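You operate a simulated robot arm through the tools that you are given. There is no shell and no other tool. Be economical: measure what you need, move in short steps, check, and stop when the job is done.

You run a simulated robot arm. Do the job below in one go: nothing can be reset, and whatever is moved stays where it is left.

JOB
The display says GUARD OPEN: isolate, shut the guard, then prove one start and stop.
Fine: power on, reset, start, stop; end with the isolator off and locked.

The check looks at the end state, three seconds after you hand in, the way a careful person would. Anything else that was tipped, shoved, dropped, spilled or broken makes it a failure.

ROBOT AND FRAMES
A 7-joint arm with a two-finger parallel gripper, fixed in place. Base frame: the origin is at the foot of the arm, x ahead of it, y to its left, z up; the work surface is at about z = 925. Units: mm, degrees, N and s.
With the tool pointing down near the work surface it reaches from about 280 to 680 mm from the base axis. Its first joint turns from -66.0 to 66.0 degrees. Payload 1.57 kg.
Tool frame: the origin (TCP) lies between the finger pads and is the grasp point; the fingertips stand 30 mm ahead of it; z points along the fingers, y is the line along which they close. Largest opening 110 mm; finger width 24, thickness 12; the body of the gripper, 48 by 112 mm, starts 78 mm behind the TCP.
Orientation is that of the tool frame in the base frame, as a unit quaternion [w, x, y, z]. With the fingers straight down and closing along the base's y, the tool's x points along the base's -x, its y along +y and its z along -z.

CONTROLS
- The arm moves only by the tool drive_tool. Its argument "steps" is a list of rows, each an object (a shift or turn left out is 0, a gripper value left out holds the last) with "dp": the shift along the tool's x, y, z in cm, a list of three; "turn": the turn, a rotation vector about the tool's x, y, z in rad, a list of three; "hand": the gripper command, from -1 (shut) to 1 (fully open), values between in proportion. In form: [{"dp": [tx, ty, tz], "turn": [rx, ry, rz], "hand": hand}, ...]. A call has 1 to 20 rows; each row shifts and turns the commanded pose from where the row before left it, along the tool's axes as they then stand. Rows are played at 5 a second. More than 50 mm and 8.6 degrees between two rows, or a gripper value outside its range, and nothing of the call is played. Where a pose cannot be reached the arm comes as near as it can. A force on the tool above 40 N (or 10 N above the force at the start of the call, whichever is more), or a blocked arm, ends the call early, and 0.2 s more pass. The fingers move at their own pace (about 108 mm/s each) and stop on an object; they squeeze with about 24 N. The grip force told is the motor's: it shows also when the fingers shut on nothing. Time passes only in rows, and 0.2 s behind the last, so rows that do not move let the fingers close. The reply holds the time, the measured pose of the TCP, the force on the tool along the base axes, the opening and the grip force, in the units named above and with some noise, and new pictures: "pictures" is both (left out), scene, wrist or none.
- Cameras (640 x 400 px; columns grow to the right, rows downward): "scene" is fixed at [167, -389.5, 1407.7]; the picture's right is [0.77, -0.63, 0.00], its down [-0.34, -0.42, -0.84] and it looks along [0.53, 0.65, -0.54] (base axes); focal length 262 px, centre (320, 200). "wrist" rides on the gripper at [70, 16, -141] in the tool frame; the picture's right is [-0.23, 0.97, 0.00], its down [-0.85, -0.20, -0.48] and it looks along [-0.47, -0.11, 0.88] (tool axes); focal length 222 px, centre (320, 200).
- pixel_to_xyz(camera, pixels): for up to 12 pixels [column, row] of the newest picture of that camera ("zoom" is the newest enlarged one), the place [x, y, z] in the base frame of the surface seen there, good to about 2 mm. No time passes.
- zoom(camera, box): a new picture of the part [left, top, right, bottom] of that camera's present view, enlarged. No time passes.
- close_job(): hands the job in; it is judged then, once.

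Keep the steps short. Do not move on a guess: measure, check each grasp and each placing, and mend mistakes. In all there are 80 turns and 170 pictures (those below and enlarged ones count). Leave the gripper open and the arm clear of the work at the hand-in unless told otherwise, and finish with a single line.

The tools are called after "Emit:" by a JSON object that holds its "op" and its "data". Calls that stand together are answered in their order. drive_tool: Moves the arm, as the interface text tells. Its arguments: {"type":"object","properties":{"steps":{"type":"array","items":{"type":"object","properties":{"dp":{"type":"array","items":{"type":"number"}},"turn":{"type":"array","items":{"type":"number"}},"hand":{"type":"number"}}}},"pictures":{"type":"string","enum":["both","scene","wrist","none"]}},"required":["steps"]} The other tools are called the same way: pixel_to_xyz (camera, pixels) gives the place of the surface under pixels of a picture; zoom (camera, box) takes an enlarged picture of a part of a camera's view; close_job () hands the job in.

At the start:

```text
t: 0.0
eef_pos: [359.5, 71.4, 1282.9]
ee_rot: [0.0, 0.0, 1.0, 0.001]
force: [-0.2, 0.7, -0.5]
grip_width: 110.1
finger_force: 0.1
```

scene: 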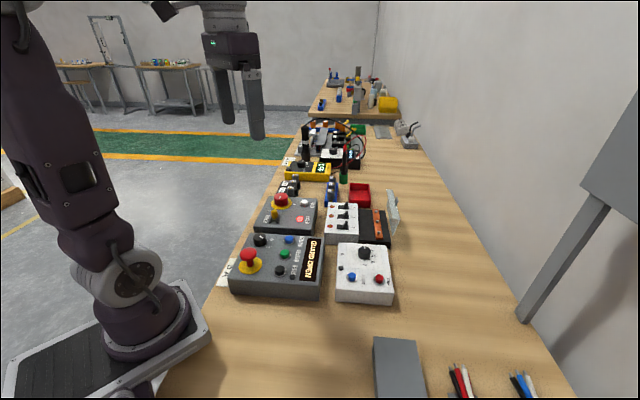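
wrist: 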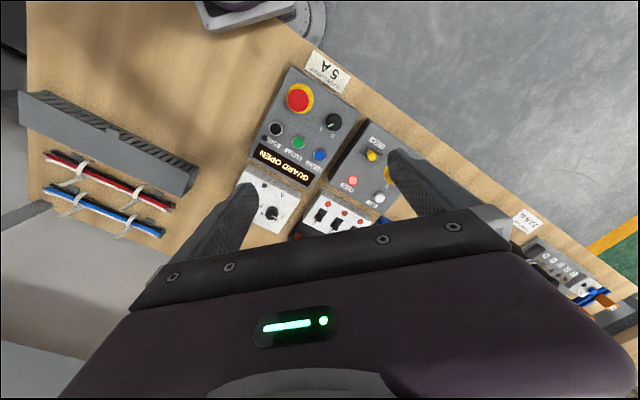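

I see several panels: a dark one with the "GUARD OPEN" display, a second dark one, a white switch box, and a white box with a knob. I'll zoom in to read the labels.

Emit:
{"op": "zoom", "data": {"camera": "scene", "box": [215, 220, 335, 305]}}

Emit:
{"op": "zoom", "data": {"camera": "scene", "box": [310, 175, 420, 310]}}

Emit:
{"op": "zoom", "data": {"camera": "wrist", "box": [230, 40, 430, 240]}}

Emit:
{"op": "zoom", "data": {"camera": "scene", "box": [245, 150, 405, 250]}}

```text
4.71 times, centred on (275, 262) of scene
```

zoom: 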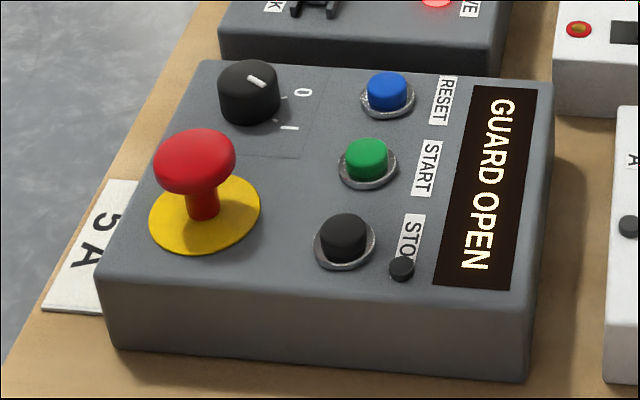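

```text
2.96 times, centred on (365, 242) of scene
```

zoom: 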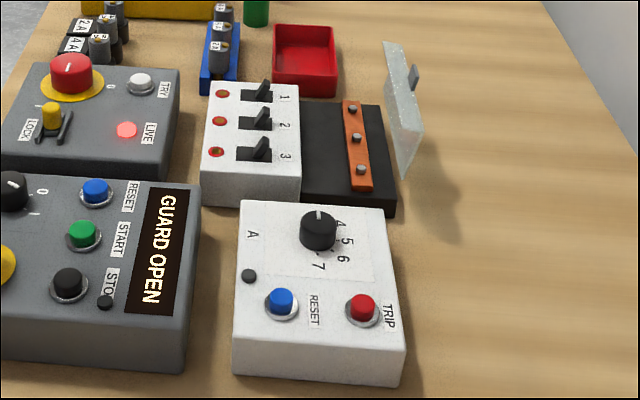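

```text
2.00 times, centred on (330, 140) of wrist
```

zoom: 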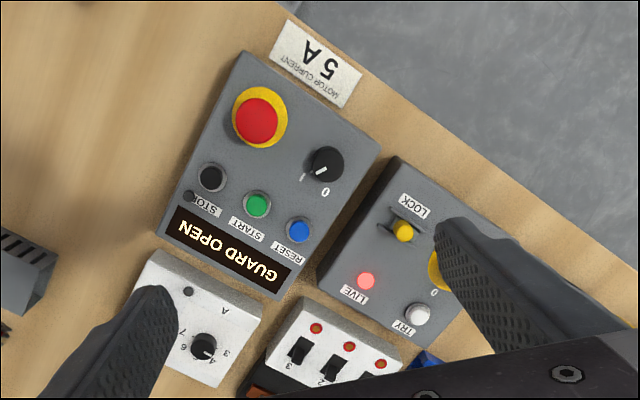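

```text
4.00 times, centred on (325, 200) of scene
```

zoom: 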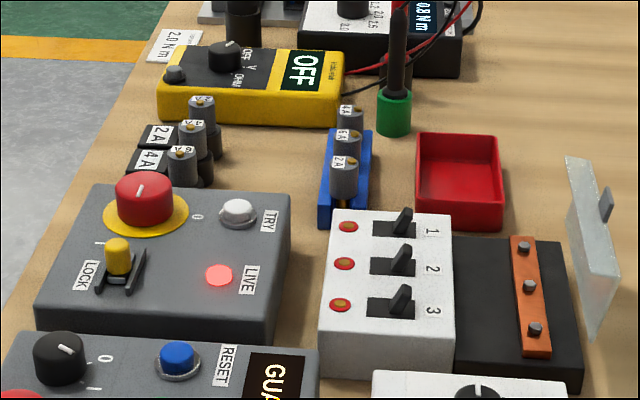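

The grey panel behind has a red isolator knob, a yellow LOCK slide, a LIVE lamp that is lit, and a TRY button. The clear flap at the busbar is the guard. I'll zoom closer on both knobs, the lock and the guard hinge.

Emit:
{"op": "zoom", "data": {"camera": "scene", "box": [252, 188, 322, 236]}}

Emit:
{"op": "zoom", "data": {"camera": "scene", "box": [345, 180, 409, 250]}}

Emit:
{"op": "zoom", "data": {"camera": "scene", "box": [245, 228, 295, 264]}}

Emit:
{"op": "pixel_to_xyz", "data": {"camera": "scene", "pixels": [[281, 198], [275, 213], [304, 203], [299, 219], [260, 238], [289, 239], [284, 253], [279, 270], [249, 255], [393, 215], [398, 199], [389, 238]]}}

```text
8.33 times, centred on (287, 212) of scene
```

zoom: 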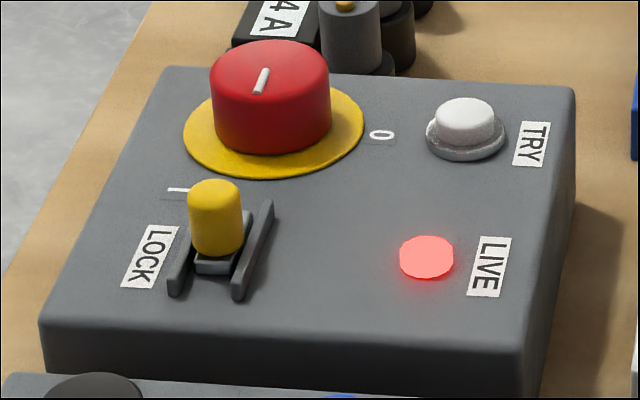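

```text
5.71 times, centred on (377, 215) of scene
```

zoom: 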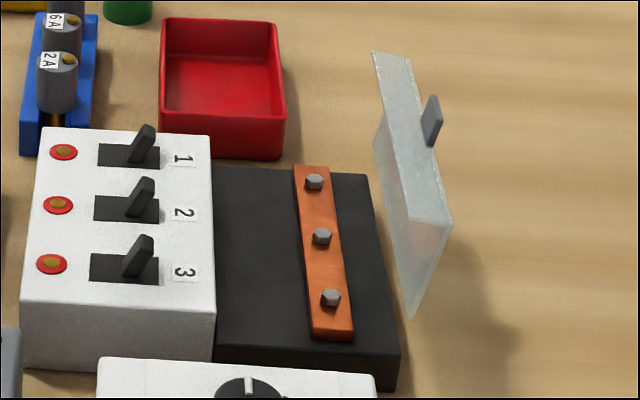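

```text
11.11 times, centred on (270, 246) of scene
```

zoom: 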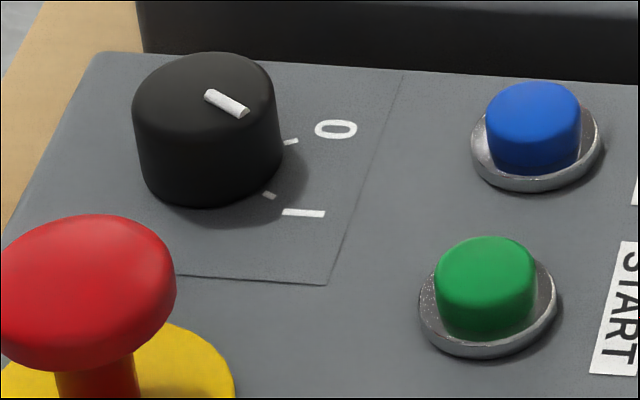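

```text
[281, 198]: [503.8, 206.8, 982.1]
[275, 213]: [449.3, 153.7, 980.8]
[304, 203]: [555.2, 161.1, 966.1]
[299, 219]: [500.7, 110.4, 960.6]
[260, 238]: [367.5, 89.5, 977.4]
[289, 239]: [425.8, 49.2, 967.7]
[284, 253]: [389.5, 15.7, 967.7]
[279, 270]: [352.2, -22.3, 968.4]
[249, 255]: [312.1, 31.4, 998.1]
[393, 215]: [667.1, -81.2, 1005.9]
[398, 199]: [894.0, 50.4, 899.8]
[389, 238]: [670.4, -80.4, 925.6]
```

The LIVE lamp is lit and the isolator mark points to I; the selector also looks to be at I. The guard stands upright on the far side of the black busbar box. I'll zoom on it again and measure its geometry.

Emit:
{"op": "zoom", "data": {"camera": "scene", "box": [345, 180, 409, 250]}}

Emit:
{"op": "pixel_to_xyz", "data": {"camera": "zoom", "pixels": [[377, 56], [404, 62], [432, 122], [447, 218], [410, 305], [400, 180], [425, 255], [380, 135], [393, 350], [362, 185], [322, 235], [222, 175]]}}

Emit:
{"op": "pixel_to_xyz", "data": {"camera": "scene", "pixels": [[386, 242], [384, 214], [369, 212], [365, 253], [350, 232], [355, 212], [377, 222], [280, 194], [283, 200]]}}

```text
5.71 times, centred on (377, 215) of scene
```

zoom: 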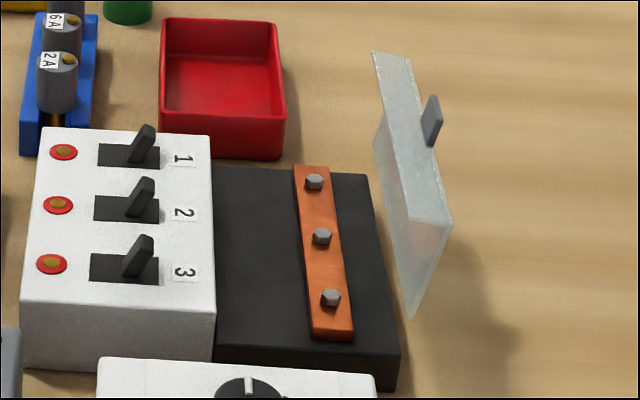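

```text
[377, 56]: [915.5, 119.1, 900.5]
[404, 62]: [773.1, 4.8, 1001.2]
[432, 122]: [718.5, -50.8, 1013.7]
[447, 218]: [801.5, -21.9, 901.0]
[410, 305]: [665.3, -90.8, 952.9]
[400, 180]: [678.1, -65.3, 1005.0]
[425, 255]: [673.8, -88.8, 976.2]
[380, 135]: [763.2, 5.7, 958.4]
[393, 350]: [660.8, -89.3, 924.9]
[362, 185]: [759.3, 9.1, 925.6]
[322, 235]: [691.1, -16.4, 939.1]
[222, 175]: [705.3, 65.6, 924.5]
```

```text
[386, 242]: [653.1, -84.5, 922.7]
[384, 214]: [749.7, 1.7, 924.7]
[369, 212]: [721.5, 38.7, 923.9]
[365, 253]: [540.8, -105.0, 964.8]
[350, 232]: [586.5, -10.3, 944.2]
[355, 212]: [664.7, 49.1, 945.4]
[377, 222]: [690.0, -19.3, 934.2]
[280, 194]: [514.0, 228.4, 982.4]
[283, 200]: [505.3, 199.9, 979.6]
```

The readings put the bench at about z = 900 and the panel tops at about 961. The isolator knob is centred near (506, 210) with its top at 982. The guard is hinged at the box's far edge with its outer face to the far right. I'll start with the isolator and hover above its knob with the fingers partly open.

Emit:
{"op": "drive_tool", "data": {"steps": [{"dp": [-2.4, 2.3, 2.0], "hand": 0.3}, {"dp": [-2.4, 2.3, 2.0]}, {"dp": [-2.4, 2.3, 2.0]}, {"dp": [-2.4, 2.3, 2.0]}, {"dp": [-2.4, 2.3, 2.0]}, {"dp": [-2.6, 2.3, 2.0]}, {"dp": [0, 0, 2.0]}, {}]}}

```text
t: 1.8
eef_pos: [505.7, 210.0, 1142.4]
ee_rot: [0.0, 0.0, 1.0, 0.001]
force: [0.5, -0.3, -0.3]
grip_width: 71.4
finger_force: 0.0
```

scene: 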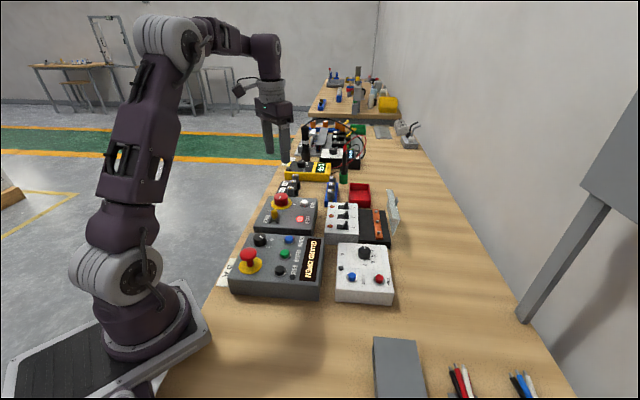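
wrist: 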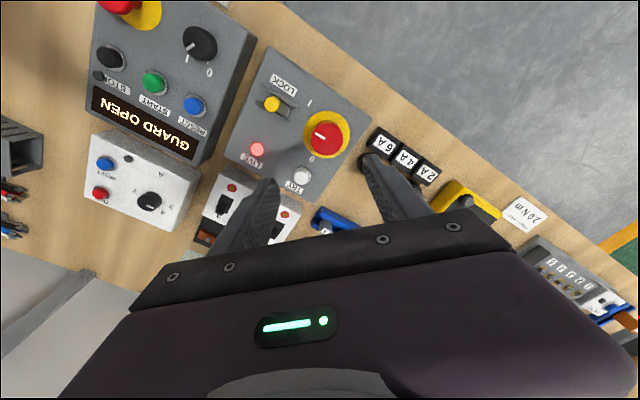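

The knob shows in the wrist view at about (326, 138). I'll measure it and read its mark.

Emit:
{"op": "pixel_to_xyz", "data": {"camera": "wrist", "pixels": [[326, 138], [312, 141], [340, 134], [326, 125], [326, 152], [272, 104], [302, 176], [257, 149], [384, 160], [306, 104], [313, 157]]}}

Emit:
{"op": "zoom", "data": {"camera": "wrist", "box": [220, 60, 380, 200]}}

```text
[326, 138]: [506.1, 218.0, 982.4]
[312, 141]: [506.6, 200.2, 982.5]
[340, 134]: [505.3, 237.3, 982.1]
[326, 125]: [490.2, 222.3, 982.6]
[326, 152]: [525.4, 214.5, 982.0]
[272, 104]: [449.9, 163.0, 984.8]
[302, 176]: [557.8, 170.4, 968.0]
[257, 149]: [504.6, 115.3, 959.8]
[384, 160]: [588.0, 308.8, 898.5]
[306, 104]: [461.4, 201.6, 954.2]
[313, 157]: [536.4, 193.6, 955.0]
```

```text
2.86 times, centred on (300, 130) of wrist
```

zoom: 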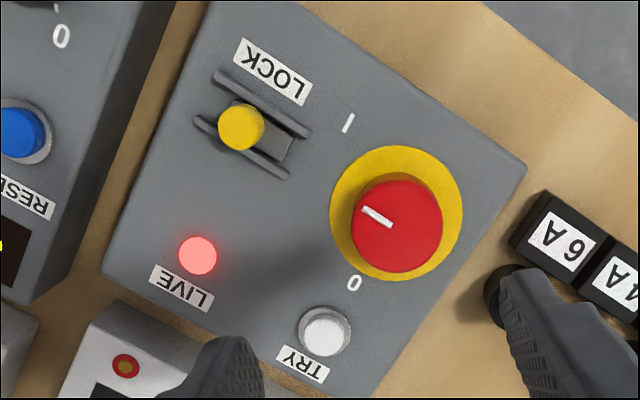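

The pointer is at I, with 0 a quarter turn counter-clockwise seen from above. The knob centre is (507, 219) with its top at z 982. I'll go down to TCP z ≈ 993 with the fingers open about 70 mm.

Emit:
{"op": "drive_tool", "data": {"steps": [{"dp": [-0.13, 0.9, 3.0]}, {"dp": [0, 0, 4.0]}, {"dp": [0, 0, 3.5]}, {"dp": [0, 0, 2.5]}, {"dp": [0, 0, 1.9]}, {}]}}

```text
t: 3.2
eef_pos: [507.6, 218.3, 994.3]
ee_rot: [0.0, 0.001, 1.0, 0.001]
force: [0.9, 0.2, 1.0]
grip_width: 71.7
finger_force: 0.0
```

scene: 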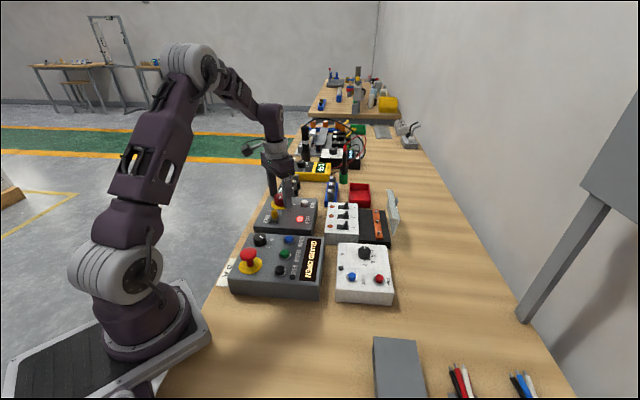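
wrist: 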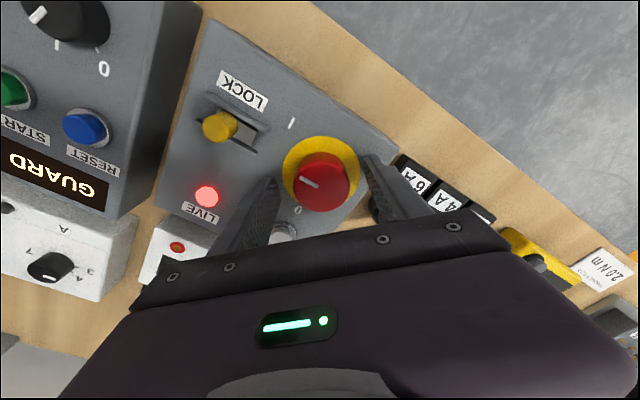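

The knob sits between the fingers, which straddle the yellow disc. I'll close on it.

Emit:
{"op": "drive_tool", "data": {"steps": [{"hand": -1}, {}, {}, {}], "pictures": "none"}}

```text
t: 4.2
eef_pos: [506.6, 219.2, 993.8]
ee_rot: [0.0, 0.0, 1.0, 0.001]
force: [1.7, 5.7, -6.2]
grip_width: 42.9
finger_force: 45.0
```

The fingers are gripping the knob at 43 mm. I'll turn it +90° about base z, which is −90° about tool z.

Emit:
{"op": "drive_tool", "data": {"steps": [{"turn": [0, 0, -0.143]}, {"turn": [0, 0, -0.143]}, {"turn": [0, 0, -0.143]}, {"turn": [0, 0, -0.143]}, {"turn": [0, 0, -0.143]}, {"turn": [0, 0, -0.143]}, {"turn": [0, 0, -0.143]}, {"turn": [0, 0, -0.143]}, {"turn": [0, 0, -0.143]}, {"turn": [0, 0, -0.143]}, {"turn": [0, 0, -0.143]}, {}]}}

```text
t: 6.8
eef_pos: [508.5, 216.1, 993.8]
ee_rot: [-0.001, 0.708, -0.706, 0.002]
force: [31.3, -11.6, -7.8]
grip_width: 42.9
finger_force: 45.0
```

scene: 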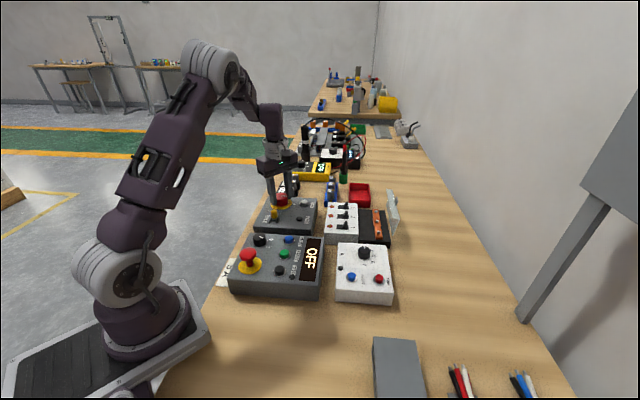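
wrist: 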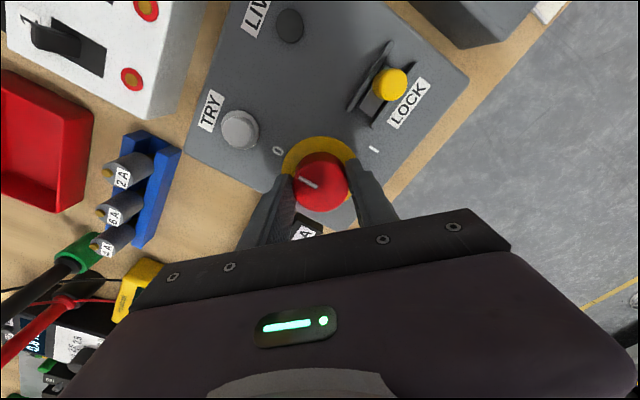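

LIVE is out, the display reads OFF and the pointer is at 0. I'll release and rise.

Emit:
{"op": "drive_tool", "data": {"steps": [{"hand": 0.3}, {}, {}, {"dp": [0, 0, -4]}, {"dp": [0, 0, -5]}, {"dp": [0, 0, -5]}, {}]}}

Emit:
{"op": "zoom", "data": {"camera": "wrist", "box": [220, 60, 420, 220]}}

```text
t: 8.4
eef_pos: [504.9, 216.9, 1134.9]
ee_rot: [0.0, 0.708, -0.706, -0.001]
force: [0.0, 0.0, -0.4]
grip_width: 71.5
finger_force: 0.1
```

scene: 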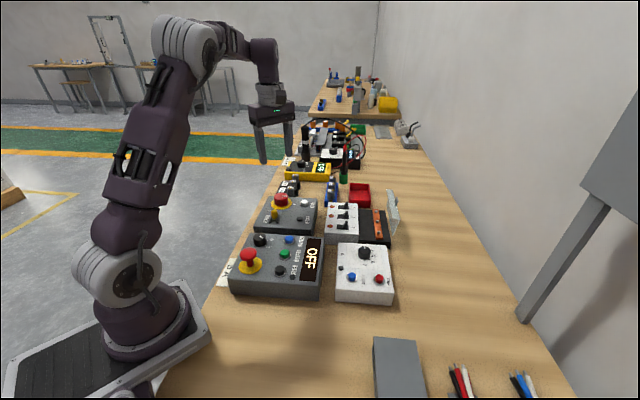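
wrist: 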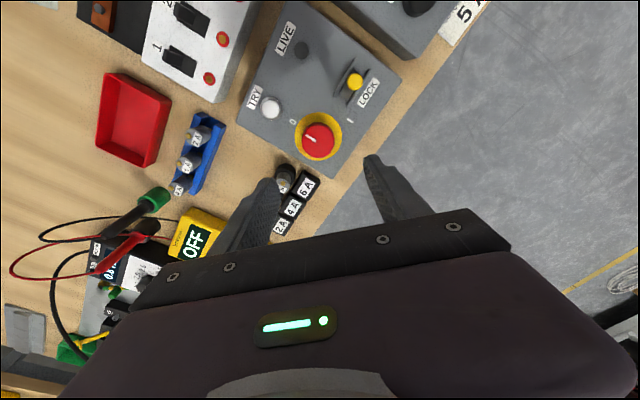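

```text
2.50 times, centred on (320, 140) of wrist
```

zoom: 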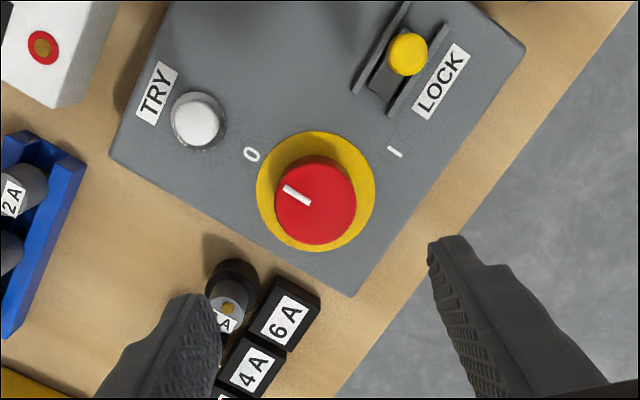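

The isolator is at 0. Next I'll undo the yaw and move high over to the right to look at the guard from the wrist.

Emit:
{"op": "drive_tool", "data": {"steps": [{"turn": [0, 0, 0.143]}, {"turn": [0, 0, 0.143]}, {"turn": [0, 0, 0.143]}, {"turn": [0, 0, 0.143]}, {"turn": [0, 0, 0.143]}, {"turn": [0, 0, 0.143]}, {"turn": [0, 0, 0.143]}, {"turn": [0, 0, 0.143]}, {"turn": [0, 0, 0.143]}, {"turn": [0, 0, 0.143]}, {"turn": [0, 0, 0.141], "hand": -1}, {"dp": [-0.7, -3.9, -0.8]}, {"dp": [-0.7, -3.9, -0.8]}, {"dp": [-0.7, -3.9, -0.8]}, {"dp": [-0.7, -3.9, -0.8]}, {"dp": [-0.7, -3.9, -0.8]}, {"dp": [-0.7, -3.9, -0.8]}, {"dp": [-0.7, -3.9, -0.8]}, {"dp": [-0.7, -3.9, -0.8]}, {}]}}

```text
t: 12.6
eef_pos: [563.2, -94.9, 1196.0]
ee_rot: [0.0, -0.001, 1.0, 0.002]
force: [0.1, 0.1, 0.0]
grip_width: 0.1
finger_force: 21.6
```

scene: 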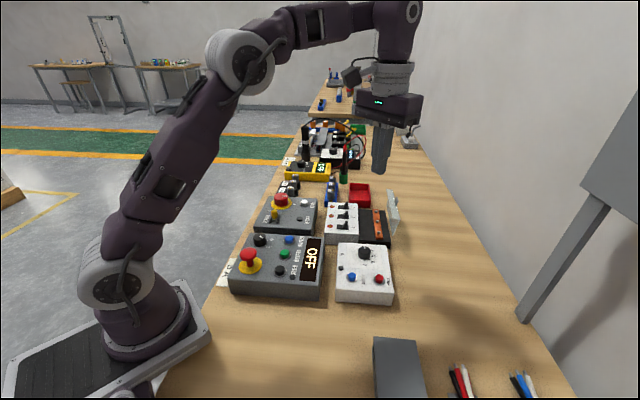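
wrist: 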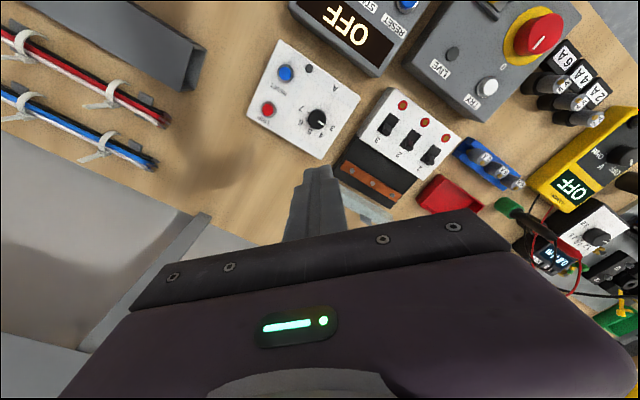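

The guard is partly hidden behind the fingers. To push it shut I need the closed fingers outside its far face with the tool tilted, to gain reach. I'll move right and forward while staying high, then tilt the fingers by 40° toward (+x, +y).

Emit:
{"op": "drive_tool", "data": {"steps": [{"dp": [-3.2, -0.9, 1.6]}, {"dp": [-3.2, -0.8, 1.5]}, {"dp": [-3.3, -0.8, 1.5]}, {"turn": [-0.099, -0.099, 0]}, {"turn": [-0.099, -0.099, 0]}, {"turn": [-0.099, -0.099, 0]}, {"turn": [-0.099, -0.099, 0]}, {"turn": [-0.099, -0.099, 0]}, {}]}}

```text
t: 14.6
eef_pos: [621.2, -116.2, 1139.0]
ee_rot: [0.244, 0.0, 0.939, 0.244]
force: [-0.4, 0.7, -0.2]
grip_width: 0.0
finger_force: 21.6
out of reach, approached as far as the arm can: row 2, 3
```

scene: 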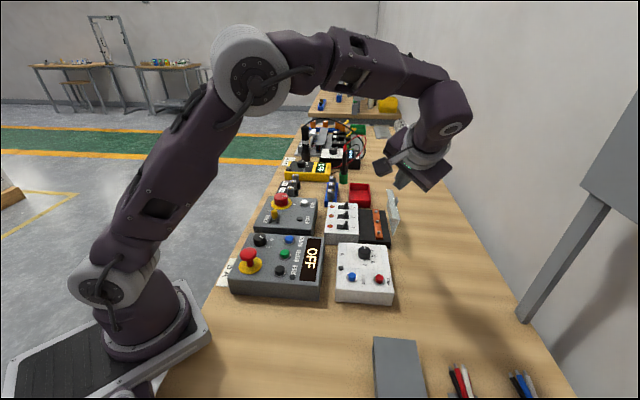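
wrist: 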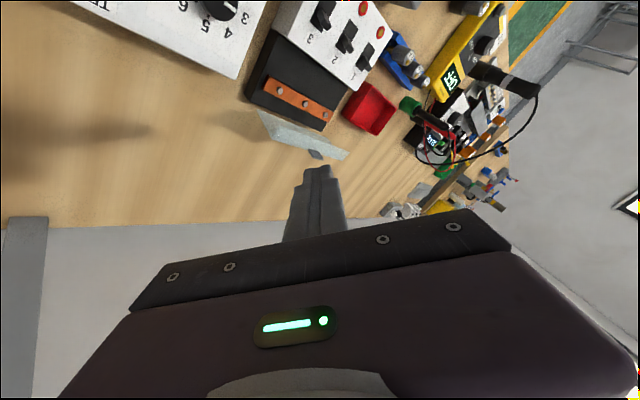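

The whole guard is now visible in the wrist view. I'll zoom in and measure it.

Emit:
{"op": "zoom", "data": {"camera": "wrist", "box": [230, 60, 370, 180]}}

Emit:
{"op": "pixel_to_xyz", "data": {"camera": "wrist", "pixels": [[259, 112], [270, 135], [345, 158], [333, 132], [315, 155], [300, 138], [285, 130], [310, 130], [300, 160], [380, 200], [246, 90], [330, 125]]}}

```text
3.33 times, centred on (300, 120) of wrist
```

zoom: 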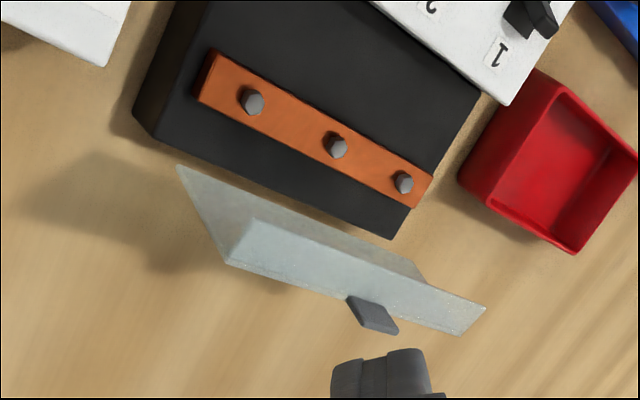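

```text
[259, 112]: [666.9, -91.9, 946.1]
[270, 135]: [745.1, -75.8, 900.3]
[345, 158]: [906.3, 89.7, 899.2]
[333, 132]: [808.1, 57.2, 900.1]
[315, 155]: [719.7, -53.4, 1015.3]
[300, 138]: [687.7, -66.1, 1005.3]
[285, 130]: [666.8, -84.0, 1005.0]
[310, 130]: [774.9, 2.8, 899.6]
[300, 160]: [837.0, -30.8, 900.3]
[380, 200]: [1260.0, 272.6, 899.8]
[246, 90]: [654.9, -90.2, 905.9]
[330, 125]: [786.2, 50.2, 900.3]
```

The tray-shaped guard leans slightly outward, with its handle on the outer face near (720, −53, 1015). I'll take the fingertips outside it, above first.

Emit:
{"op": "drive_tool", "data": {"steps": [{"dp": [-1.45, -0.45, 1.25]}, {"dp": [-1.45, -0.45, 1.25]}, {"dp": [-1.45, -0.45, 1.25]}, {"dp": [-1.45, -0.45, 1.25]}, {}]}}

```text
t: 15.8
eef_pos: [697.6, -116.1, 1118.5]
ee_rot: [0.243, -0.001, 0.939, 0.244]
force: [1.1, -0.1, -0.5]
grip_width: 0.0
finger_force: 21.4
```

scene: 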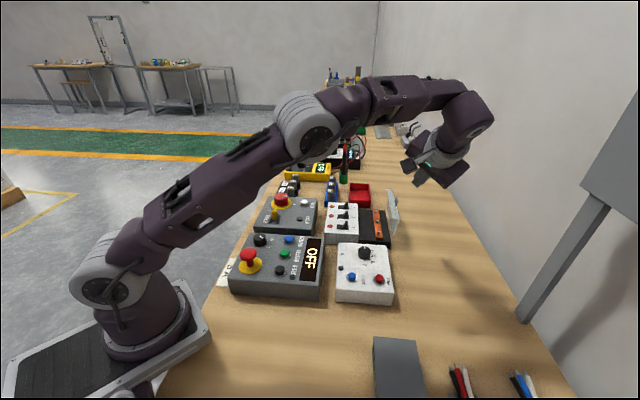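
wrist: 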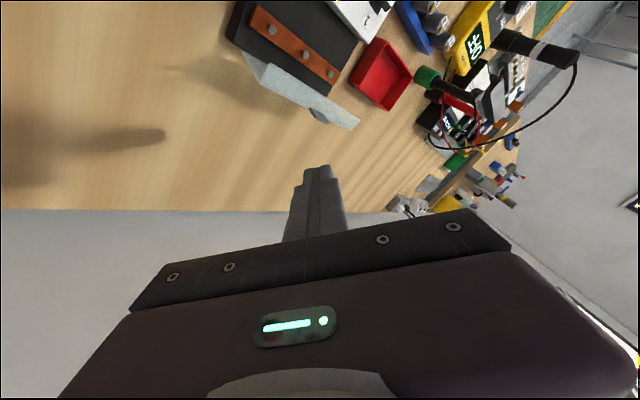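

The tool is in place above and outside. I'll descend about 108 mm straight down.

Emit:
{"op": "drive_tool", "data": {"steps": [{"dp": [1.23, -1.23, 2.07]}, {"dp": [1.23, -1.23, 2.07]}, {"dp": [1.23, -1.23, 2.07]}, {"dp": [1.23, -1.23, 2.07]}, {}]}}

Emit:
{"op": "zoom", "data": {"camera": "scene", "box": [340, 140, 480, 260]}}

```text
t: 17.0
eef_pos: [697.7, -115.7, 1011.0]
ee_rot: [0.243, -0.001, 0.939, 0.243]
force: [0.9, -0.4, -0.7]
grip_width: 0.0
finger_force: 21.7
```

scene: 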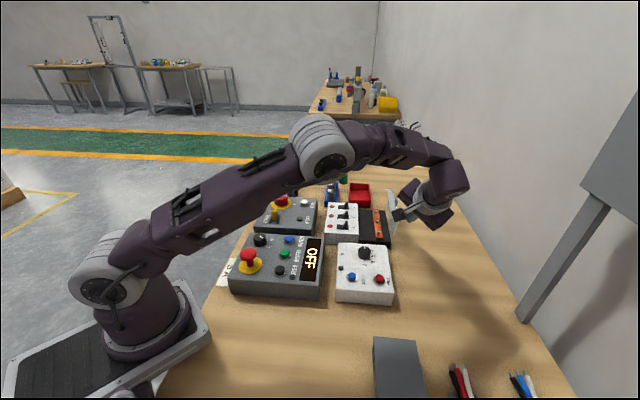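
wrist: 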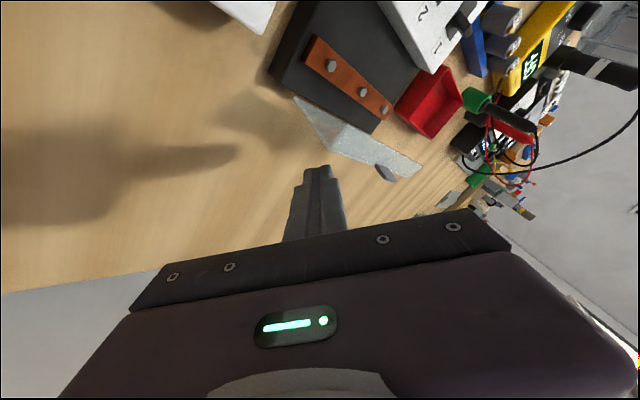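

```text
3.33 times, centred on (410, 200) of scene
```

zoom: 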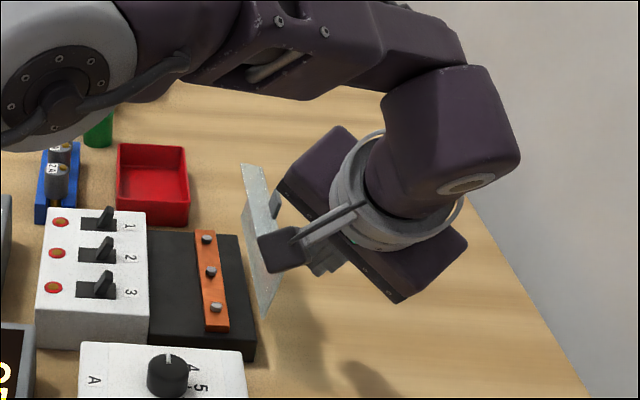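

The tips are outside the guard at about the right height. I'll push gently towards the box, following the guard's arc.

Emit:
{"op": "drive_tool", "data": {"steps": [{"dp": [0.53, 0.53, 0]}, {"dp": [0.53, 0.53, 0]}, {"dp": [0.52, 0.75, -0.19]}, {"dp": [0.52, 0.75, -0.19]}, {"dp": [0.5, 0.5, 0]}, {"dp": [0.5, 0.5, 0]}, {}]}}

Emit:
{"op": "zoom", "data": {"camera": "scene", "box": [340, 140, 480, 260]}}

```text
t: 18.6
eef_pos: [663.4, -82.5, 1014.7]
ee_rot: [0.242, -0.001, 0.939, 0.243]
force: [0.0, 1.3, 0.6]
grip_width: 0.2
finger_force: 20.8
```

scene: 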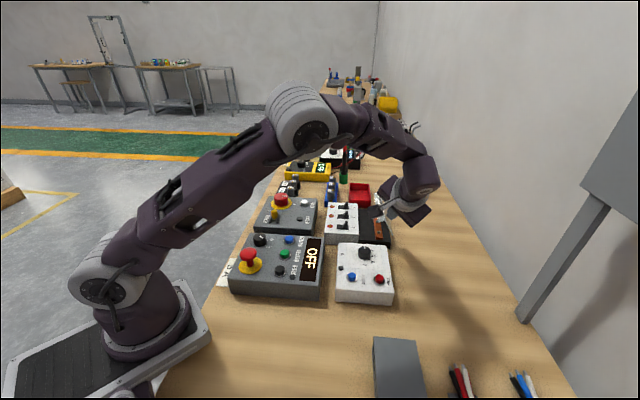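
wrist: 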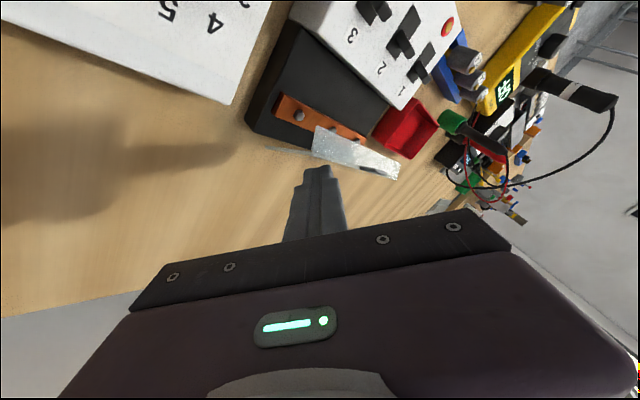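

```text
3.33 times, centred on (410, 200) of scene
```

zoom: 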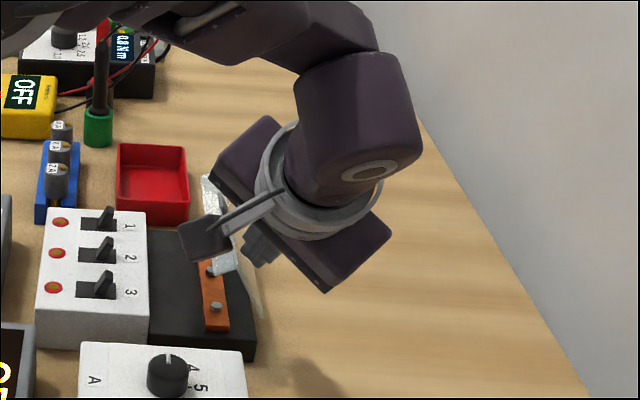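

The guard is following and is past upright. I'll continue along the arc, now also downward.

Emit:
{"op": "drive_tool", "data": {"steps": [{"dp": [0.53, 0.39, 0.12]}, {"dp": [0.53, 0.39, 0.12]}, {"dp": [0.63, 0.22, 0.35]}, {"dp": [0.63, 0.22, 0.35]}, {"dp": [0.43, 0.07, 0.3]}, {"dp": [0.43, 0.07, 0.3]}, {}]}}

Emit:
{"op": "zoom", "data": {"camera": "wrist", "box": [220, 60, 460, 220]}}

```text
t: 20.2
eef_pos: [642.1, -59.4, 995.3]
ee_rot: [0.242, 0.0, 0.94, 0.242]
force: [0.6, 0.3, 0.4]
grip_width: 0.0
finger_force: 20.9
```

scene: 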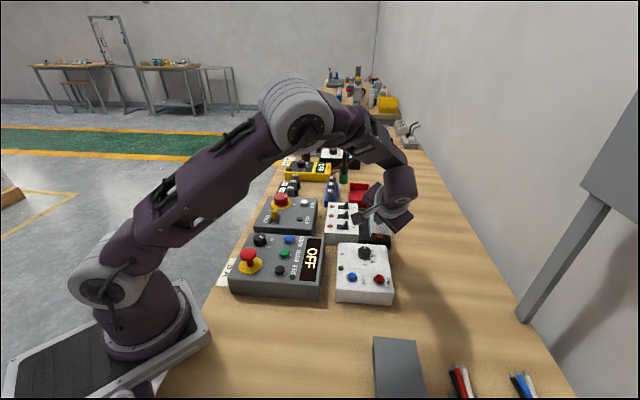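
wrist: 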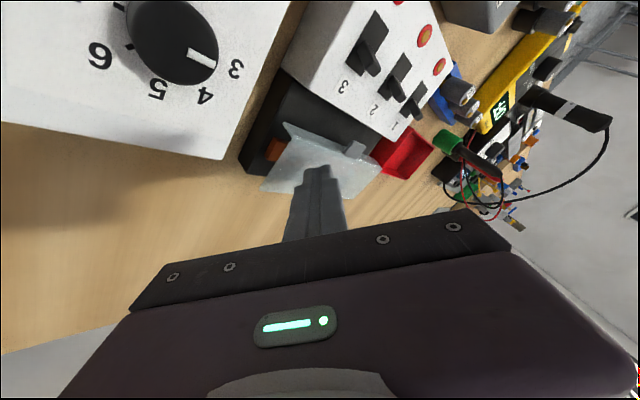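

```text
2.50 times, centred on (340, 140) of wrist
```

zoom: 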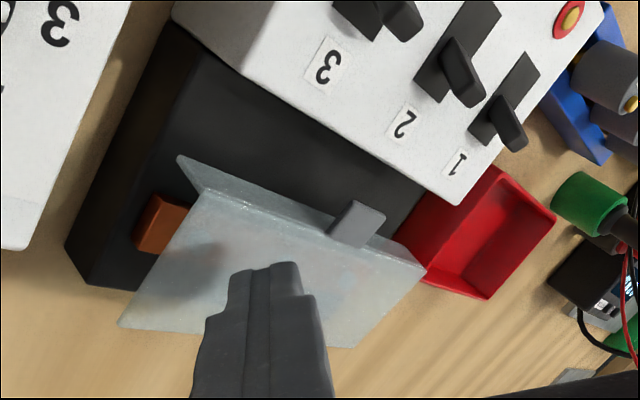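

The guard is nearly flat, at about 160°. I'll press down slowly in small steps until it seats.

Emit:
{"op": "drive_tool", "data": {"steps": [{"dp": [0.2, -0.13, 0.23]}, {"dp": [0.2, -0.13, 0.23]}, {"dp": [0.2, -0.13, 0.23]}, {"dp": [0.2, -0.13, 0.23]}, {}]}}

Emit:
{"op": "zoom", "data": {"camera": "wrist", "box": [220, 60, 460, 220]}}

```text
t: 21.4
eef_pos: [639.9, -59.6, 981.2]
ee_rot: [0.242, -0.001, 0.939, 0.243]
force: [0.6, -1.3, 0.2]
grip_width: 0.1
finger_force: 20.6
```

scene: 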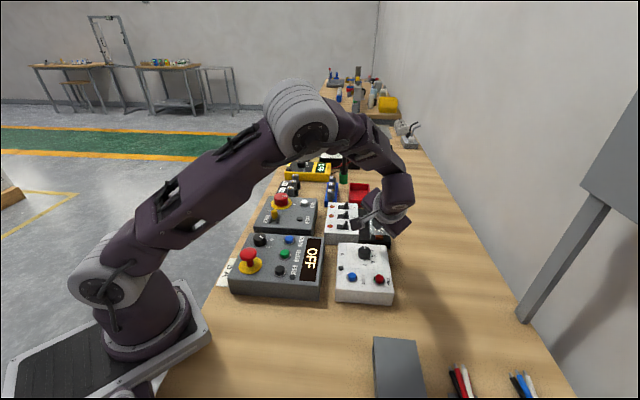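
wrist: 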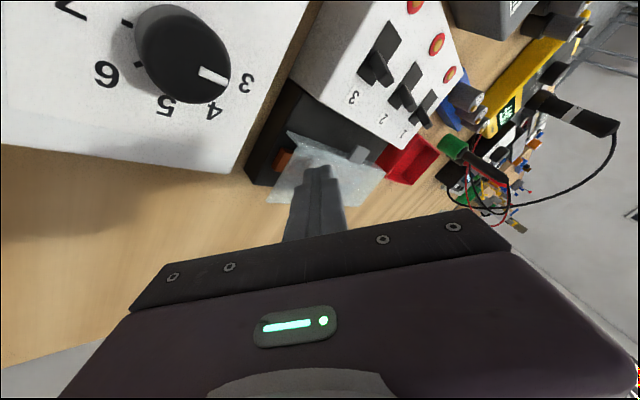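

```text
2.50 times, centred on (340, 140) of wrist
```

zoom: 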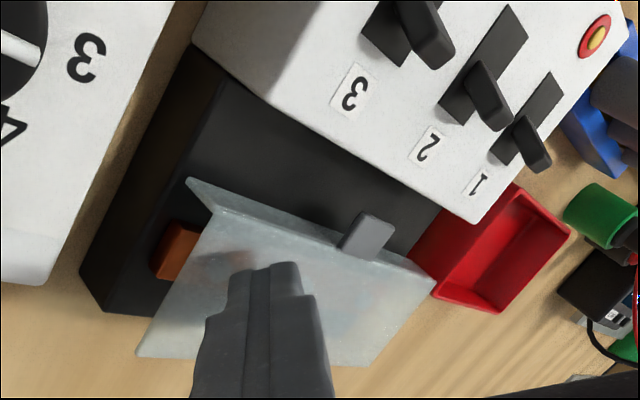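

I'll check whether the guard lies flat by measuring its surface.

Emit:
{"op": "pixel_to_xyz", "data": {"camera": "zoom", "pixels": [[220, 225], [300, 248], [410, 285], [160, 345], [190, 190], [380, 350], [150, 285], [230, 270], [75, 270]]}}

```text
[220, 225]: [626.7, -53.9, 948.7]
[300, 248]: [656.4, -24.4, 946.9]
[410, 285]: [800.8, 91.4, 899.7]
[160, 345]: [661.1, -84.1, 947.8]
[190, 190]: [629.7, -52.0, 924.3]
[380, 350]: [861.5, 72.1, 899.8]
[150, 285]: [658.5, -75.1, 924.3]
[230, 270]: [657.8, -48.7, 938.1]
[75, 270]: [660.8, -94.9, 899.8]
```

The free edge and hinge edge both read z ≈ 948 and the skirt rests on the box top at 924, so the guard is shut. I'll lift straight off, back away and untilt.

Emit:
{"op": "drive_tool", "data": {"steps": [{"dp": [-1.37, 1.37, -2.3]}, {"dp": [-1.37, 1.37, -2.3]}, {"dp": [-1.37, 1.37, -2.3]}, {"dp": [-1.37, 1.37, -2.3]}, {"dp": [-0.6, 0.6, -1.0]}, {"dp": [2.36, 2.36, 0]}, {"dp": [2.36, 2.36, 0]}, {"dp": [2.36, 2.36, 0]}, {"turn": [0.099, 0.099, 0]}, {"turn": [0.099, 0.099, 0]}, {"turn": [0.099, 0.099, 0]}, {"turn": [0.099, 0.099, 0]}, {"turn": [0.099, 0.099, 0]}, {}]}}

Emit:
{"op": "zoom", "data": {"camera": "scene", "box": [240, 175, 410, 305]}}

```text
t: 24.4
eef_pos: [568.5, 11.3, 1116.0]
ee_rot: [-0.001, 0.0, 1.0, 0.001]
force: [-0.1, 0.6, 0.1]
grip_width: 0.0
finger_force: 21.5
```

scene: 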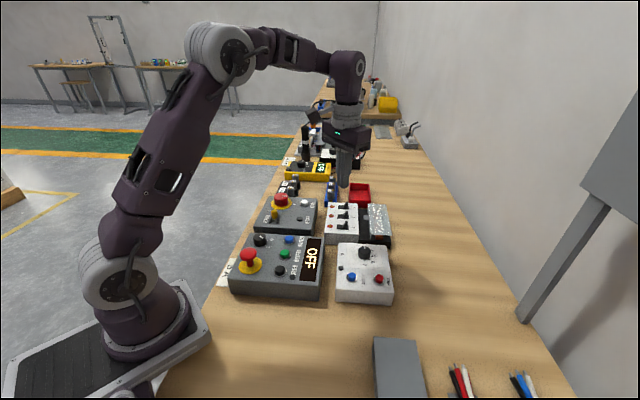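
wrist: 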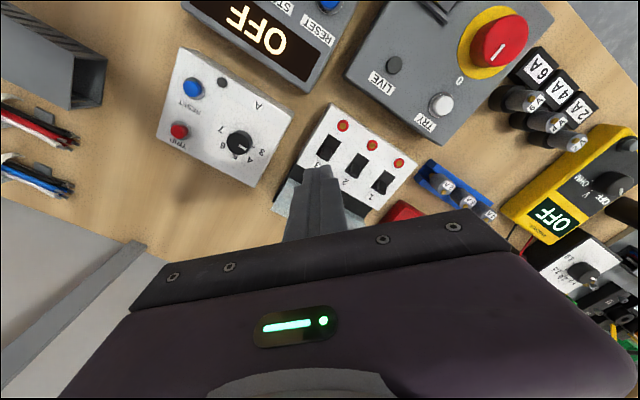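

```text
3.08 times, centred on (325, 240) of scene
```

zoom: 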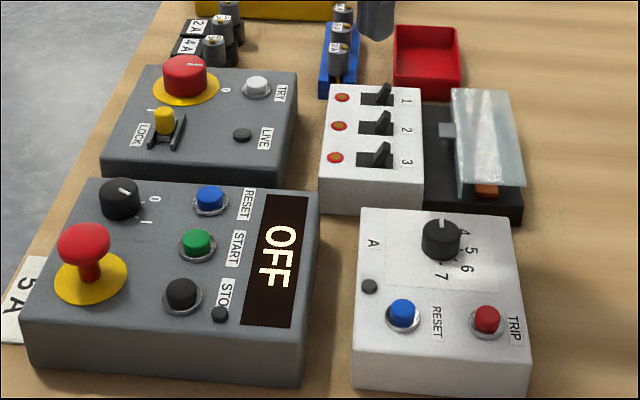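

The guard lies shut over the busbar. I'll go back to the isolator, yaw +90° and open to 70 mm.

Emit:
{"op": "drive_tool", "data": {"steps": [{"dp": [1.21, 4.14, 0], "hand": 0.3}, {"dp": [1.21, 4.14, 0]}, {"dp": [1.21, 4.14, 0]}, {"dp": [1.21, 4.14, 0]}, {"dp": [1.21, 4.14, 0]}, {"turn": [0, 0, -0.143]}, {"turn": [0, 0, -0.143]}, {"turn": [0, 0, -0.143]}, {"turn": [0, 0, -0.143]}, {"turn": [0, 0, -0.143]}, {"turn": [0, 0, -0.143]}, {"turn": [0, 0, -0.143]}, {"turn": [0, 0, -0.143]}, {"turn": [0, 0, -0.143]}, {"turn": [0, 0, -0.143]}, {"turn": [0, 0, -0.141]}, {}], "pictures": "wrist"}}

```text
t: 28.0
eef_pos: [507.4, 218.3, 1116.5]
ee_rot: [0.0, 0.708, -0.706, 0.0]
force: [0.4, 0.9, 0.3]
grip_width: 71.4
finger_force: 0.0
```

wrist: 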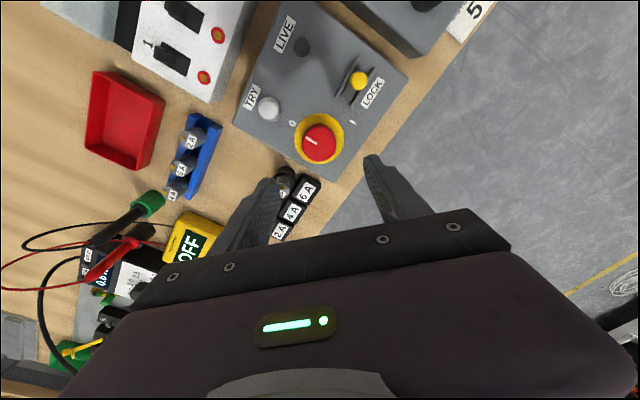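

The knob is centred between the fingers as before. I'll descend and close.

Emit:
{"op": "drive_tool", "data": {"steps": [{"dp": [0, 0, 3.5]}, {"dp": [0, 0, 3.5]}, {"dp": [0, 0, 3.0]}, {"dp": [0, 0, 2.3]}, {}, {"hand": -1}, {}, {}, {}], "pictures": "none"}}

```text
t: 30.0
eef_pos: [509.6, 218.8, 992.9]
ee_rot: [0.002, -0.707, 0.707, 0.0]
force: [19.5, 1.2, -14.2]
grip_width: 42.9
finger_force: 44.6
```

Gripped; the side force shows the knob centre is about 2 mm further in +x. I'll ease over and turn the isolator back to I.

Emit:
{"op": "drive_tool", "data": {"steps": [{"dp": [0, -0.25, 0]}, {"turn": [0, 0, 0.143]}, {"turn": [0, 0, 0.143]}, {"turn": [0, 0, 0.143]}, {"turn": [0, 0, 0.143]}, {"turn": [0, 0, 0.143]}, {"turn": [0, 0, 0.143]}, {"turn": [0, 0, 0.143]}, {"turn": [0, 0, 0.143]}, {"turn": [0, 0, 0.143]}, {"turn": [0, 0, 0.143]}, {"turn": [0, 0, 0.143]}, {}]}}

Emit:
{"op": "zoom", "data": {"camera": "scene", "box": [220, 175, 410, 305]}}

```text
t: 32.8
eef_pos: [508.9, 219.5, 993.1]
ee_rot: [-0.002, 0.001, 1.0, 0.0]
force: [-27.2, 2.2, -7.2]
grip_width: 42.8
finger_force: 44.5
```

scene: 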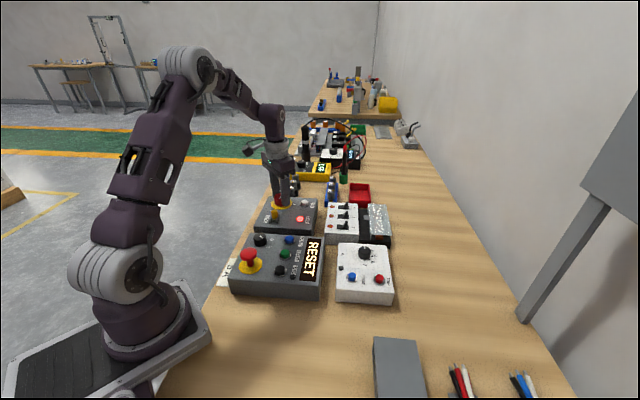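
wrist: 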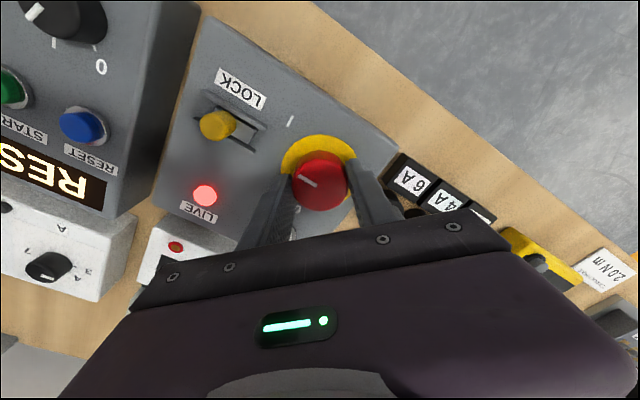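

```text
3.08 times, centred on (315, 240) of scene
```

zoom: 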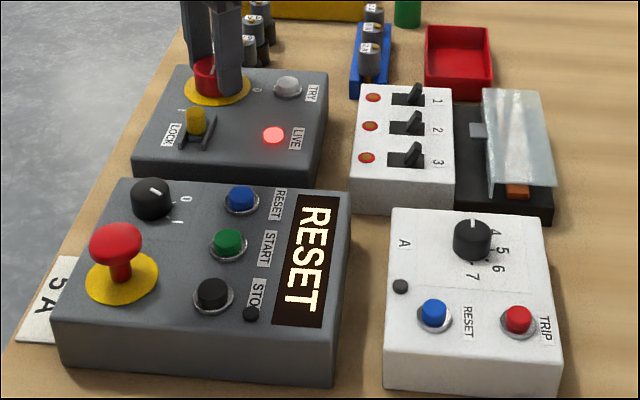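

Power is on, LIVE is lit and the display asks for RESET. I'll release the knob, rise, and measure the three buttons.

Emit:
{"op": "drive_tool", "data": {"steps": [{"hand": 0.3}, {}, {}, {"dp": [0, 0, -3]}, {"dp": [0, 0, -5]}, {"dp": [0, 0, -4], "hand": -1}, {"dp": [3, -3, 0]}, {"dp": [2, -4, 0]}, {}]}}

Emit:
{"op": "zoom", "data": {"camera": "wrist", "box": [80, 0, 340, 200]}}

Emit:
{"op": "zoom", "data": {"camera": "scene", "box": [265, 225, 325, 285]}}

```text
t: 34.8
eef_pos: [460.0, 148.2, 1112.6]
ee_rot: [0.0, 0.0, 1.0, 0.001]
force: [-0.3, -0.6, 0.3]
grip_width: 0.0
finger_force: 20.9
```

scene: 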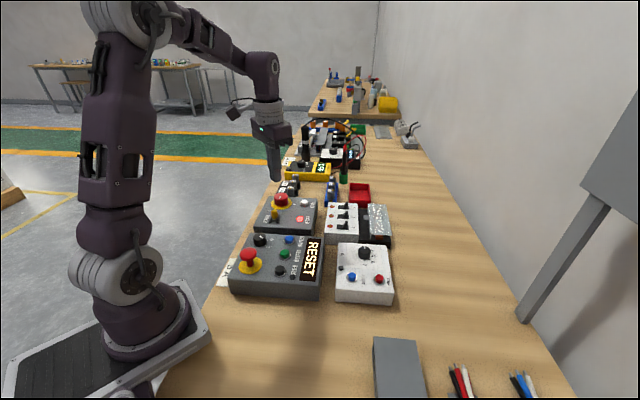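
wrist: 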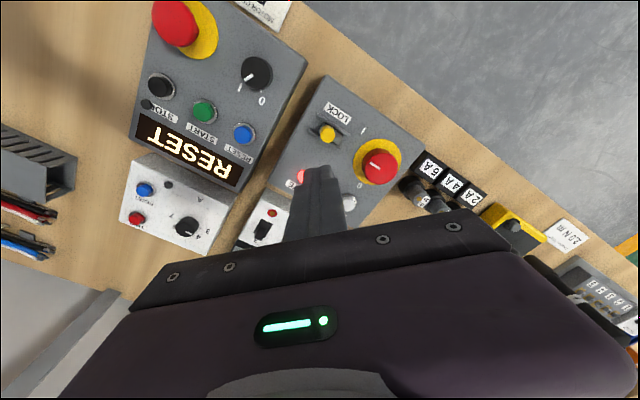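

```text
2.00 times, centred on (210, 100) of wrist
```

zoom: 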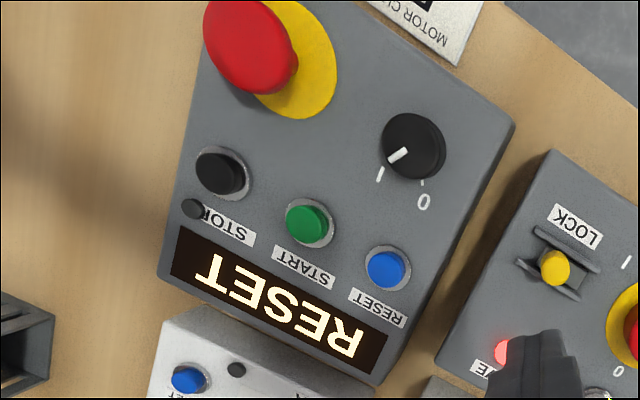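

```text
6.67 times, centred on (295, 255) of scene
```

zoom: 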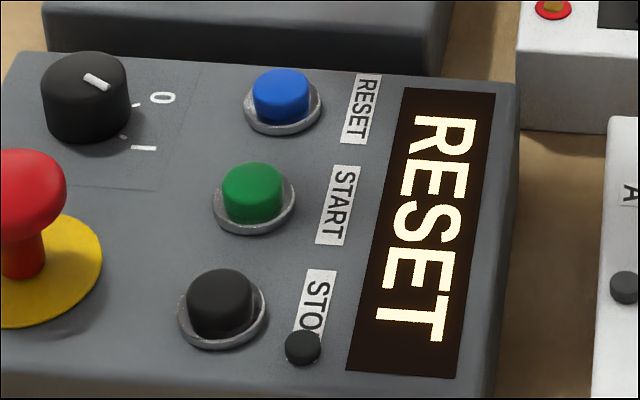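

The selector pointer is at I and the buttons are clear. I'll measure the button tops in the zoomed scene view, and the lock post as well.

Emit:
{"op": "pixel_to_xyz", "data": {"camera": "zoom", "pixels": [[281, 82], [253, 178], [220, 290], [275, 100], [300, 130]]}}

Emit:
{"op": "pixel_to_xyz", "data": {"camera": "wrist", "pixels": [[243, 134], [202, 111], [159, 85], [328, 132], [258, 72], [172, 20], [168, 115]]}}

```text
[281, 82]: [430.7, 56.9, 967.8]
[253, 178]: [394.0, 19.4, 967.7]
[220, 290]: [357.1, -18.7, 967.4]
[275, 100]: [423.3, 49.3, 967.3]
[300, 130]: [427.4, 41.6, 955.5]
```

```text
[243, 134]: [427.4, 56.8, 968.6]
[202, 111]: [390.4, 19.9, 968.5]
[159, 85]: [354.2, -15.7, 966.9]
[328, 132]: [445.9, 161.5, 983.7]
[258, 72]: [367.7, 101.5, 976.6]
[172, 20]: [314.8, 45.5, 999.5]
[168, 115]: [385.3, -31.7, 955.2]
```

RESET is at about (428, 55), START at (392, 18) and STOP at (355, −18), all with tops at z 968. I'll move the closed fingertips over RESET and press it.

Emit:
{"op": "drive_tool", "data": {"steps": [{"dp": [1.6, -4.65, 0]}, {"dp": [1.6, -4.65, 0]}, {"dp": [0, 0, 4]}, {"dp": [0, 0, 4]}, {"dp": [0, 0, 2.3]}, {}, {"dp": [0, 0, 0.4]}, {"dp": [0, 0, 0.3]}, {"dp": [0, 0, 0.3]}, {"dp": [0, 0, 0.2]}, {}]}}

```text
t: 37.2
eef_pos: [428.0, 55.6, 997.0]
ee_rot: [0.0, 0.001, 1.0, 0.0]
force: [-0.1, 0.0, 1.2]
grip_width: 0.0
finger_force: 21.1
```

scene: 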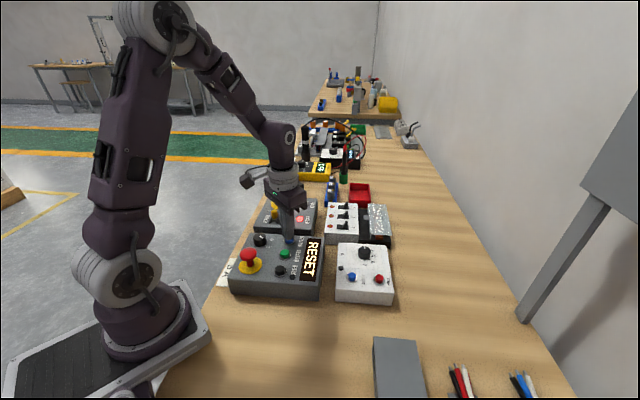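
wrist: 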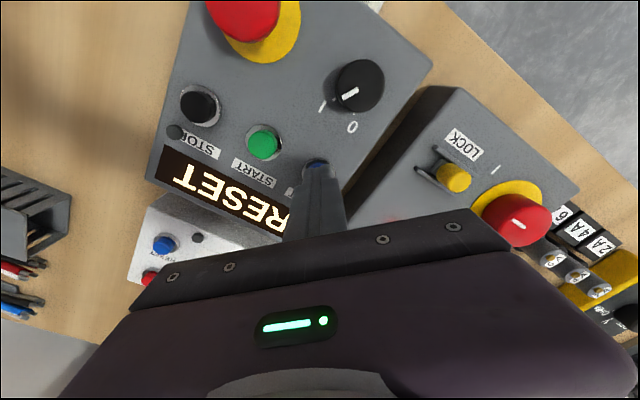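

The tip is just at the button, with almost no force yet. I'll press a few mm more, then back off.

Emit:
{"op": "drive_tool", "data": {"steps": [{"dp": [0, 0, 0.2]}, {"dp": [0, 0, 0.2]}, {"dp": [0, 0, 0.15]}, {}], "pictures": "scene"}}

```text
t: 38.2
eef_pos: [429.4, 55.0, 992.2]
ee_rot: [0.001, 0.0, 1.0, 0.001]
force: [-1.1, 1.3, 2.9]
grip_width: 0.0
finger_force: 21.1
```

scene: 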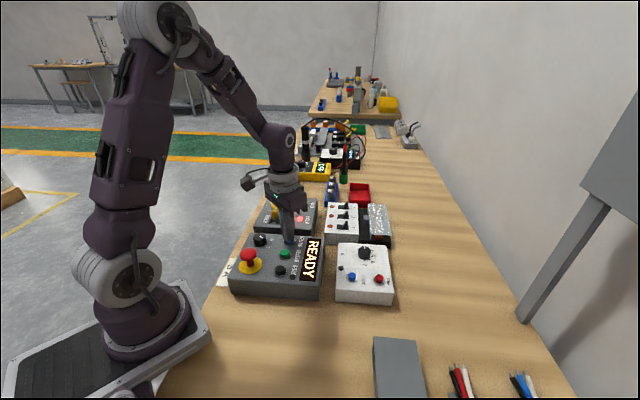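

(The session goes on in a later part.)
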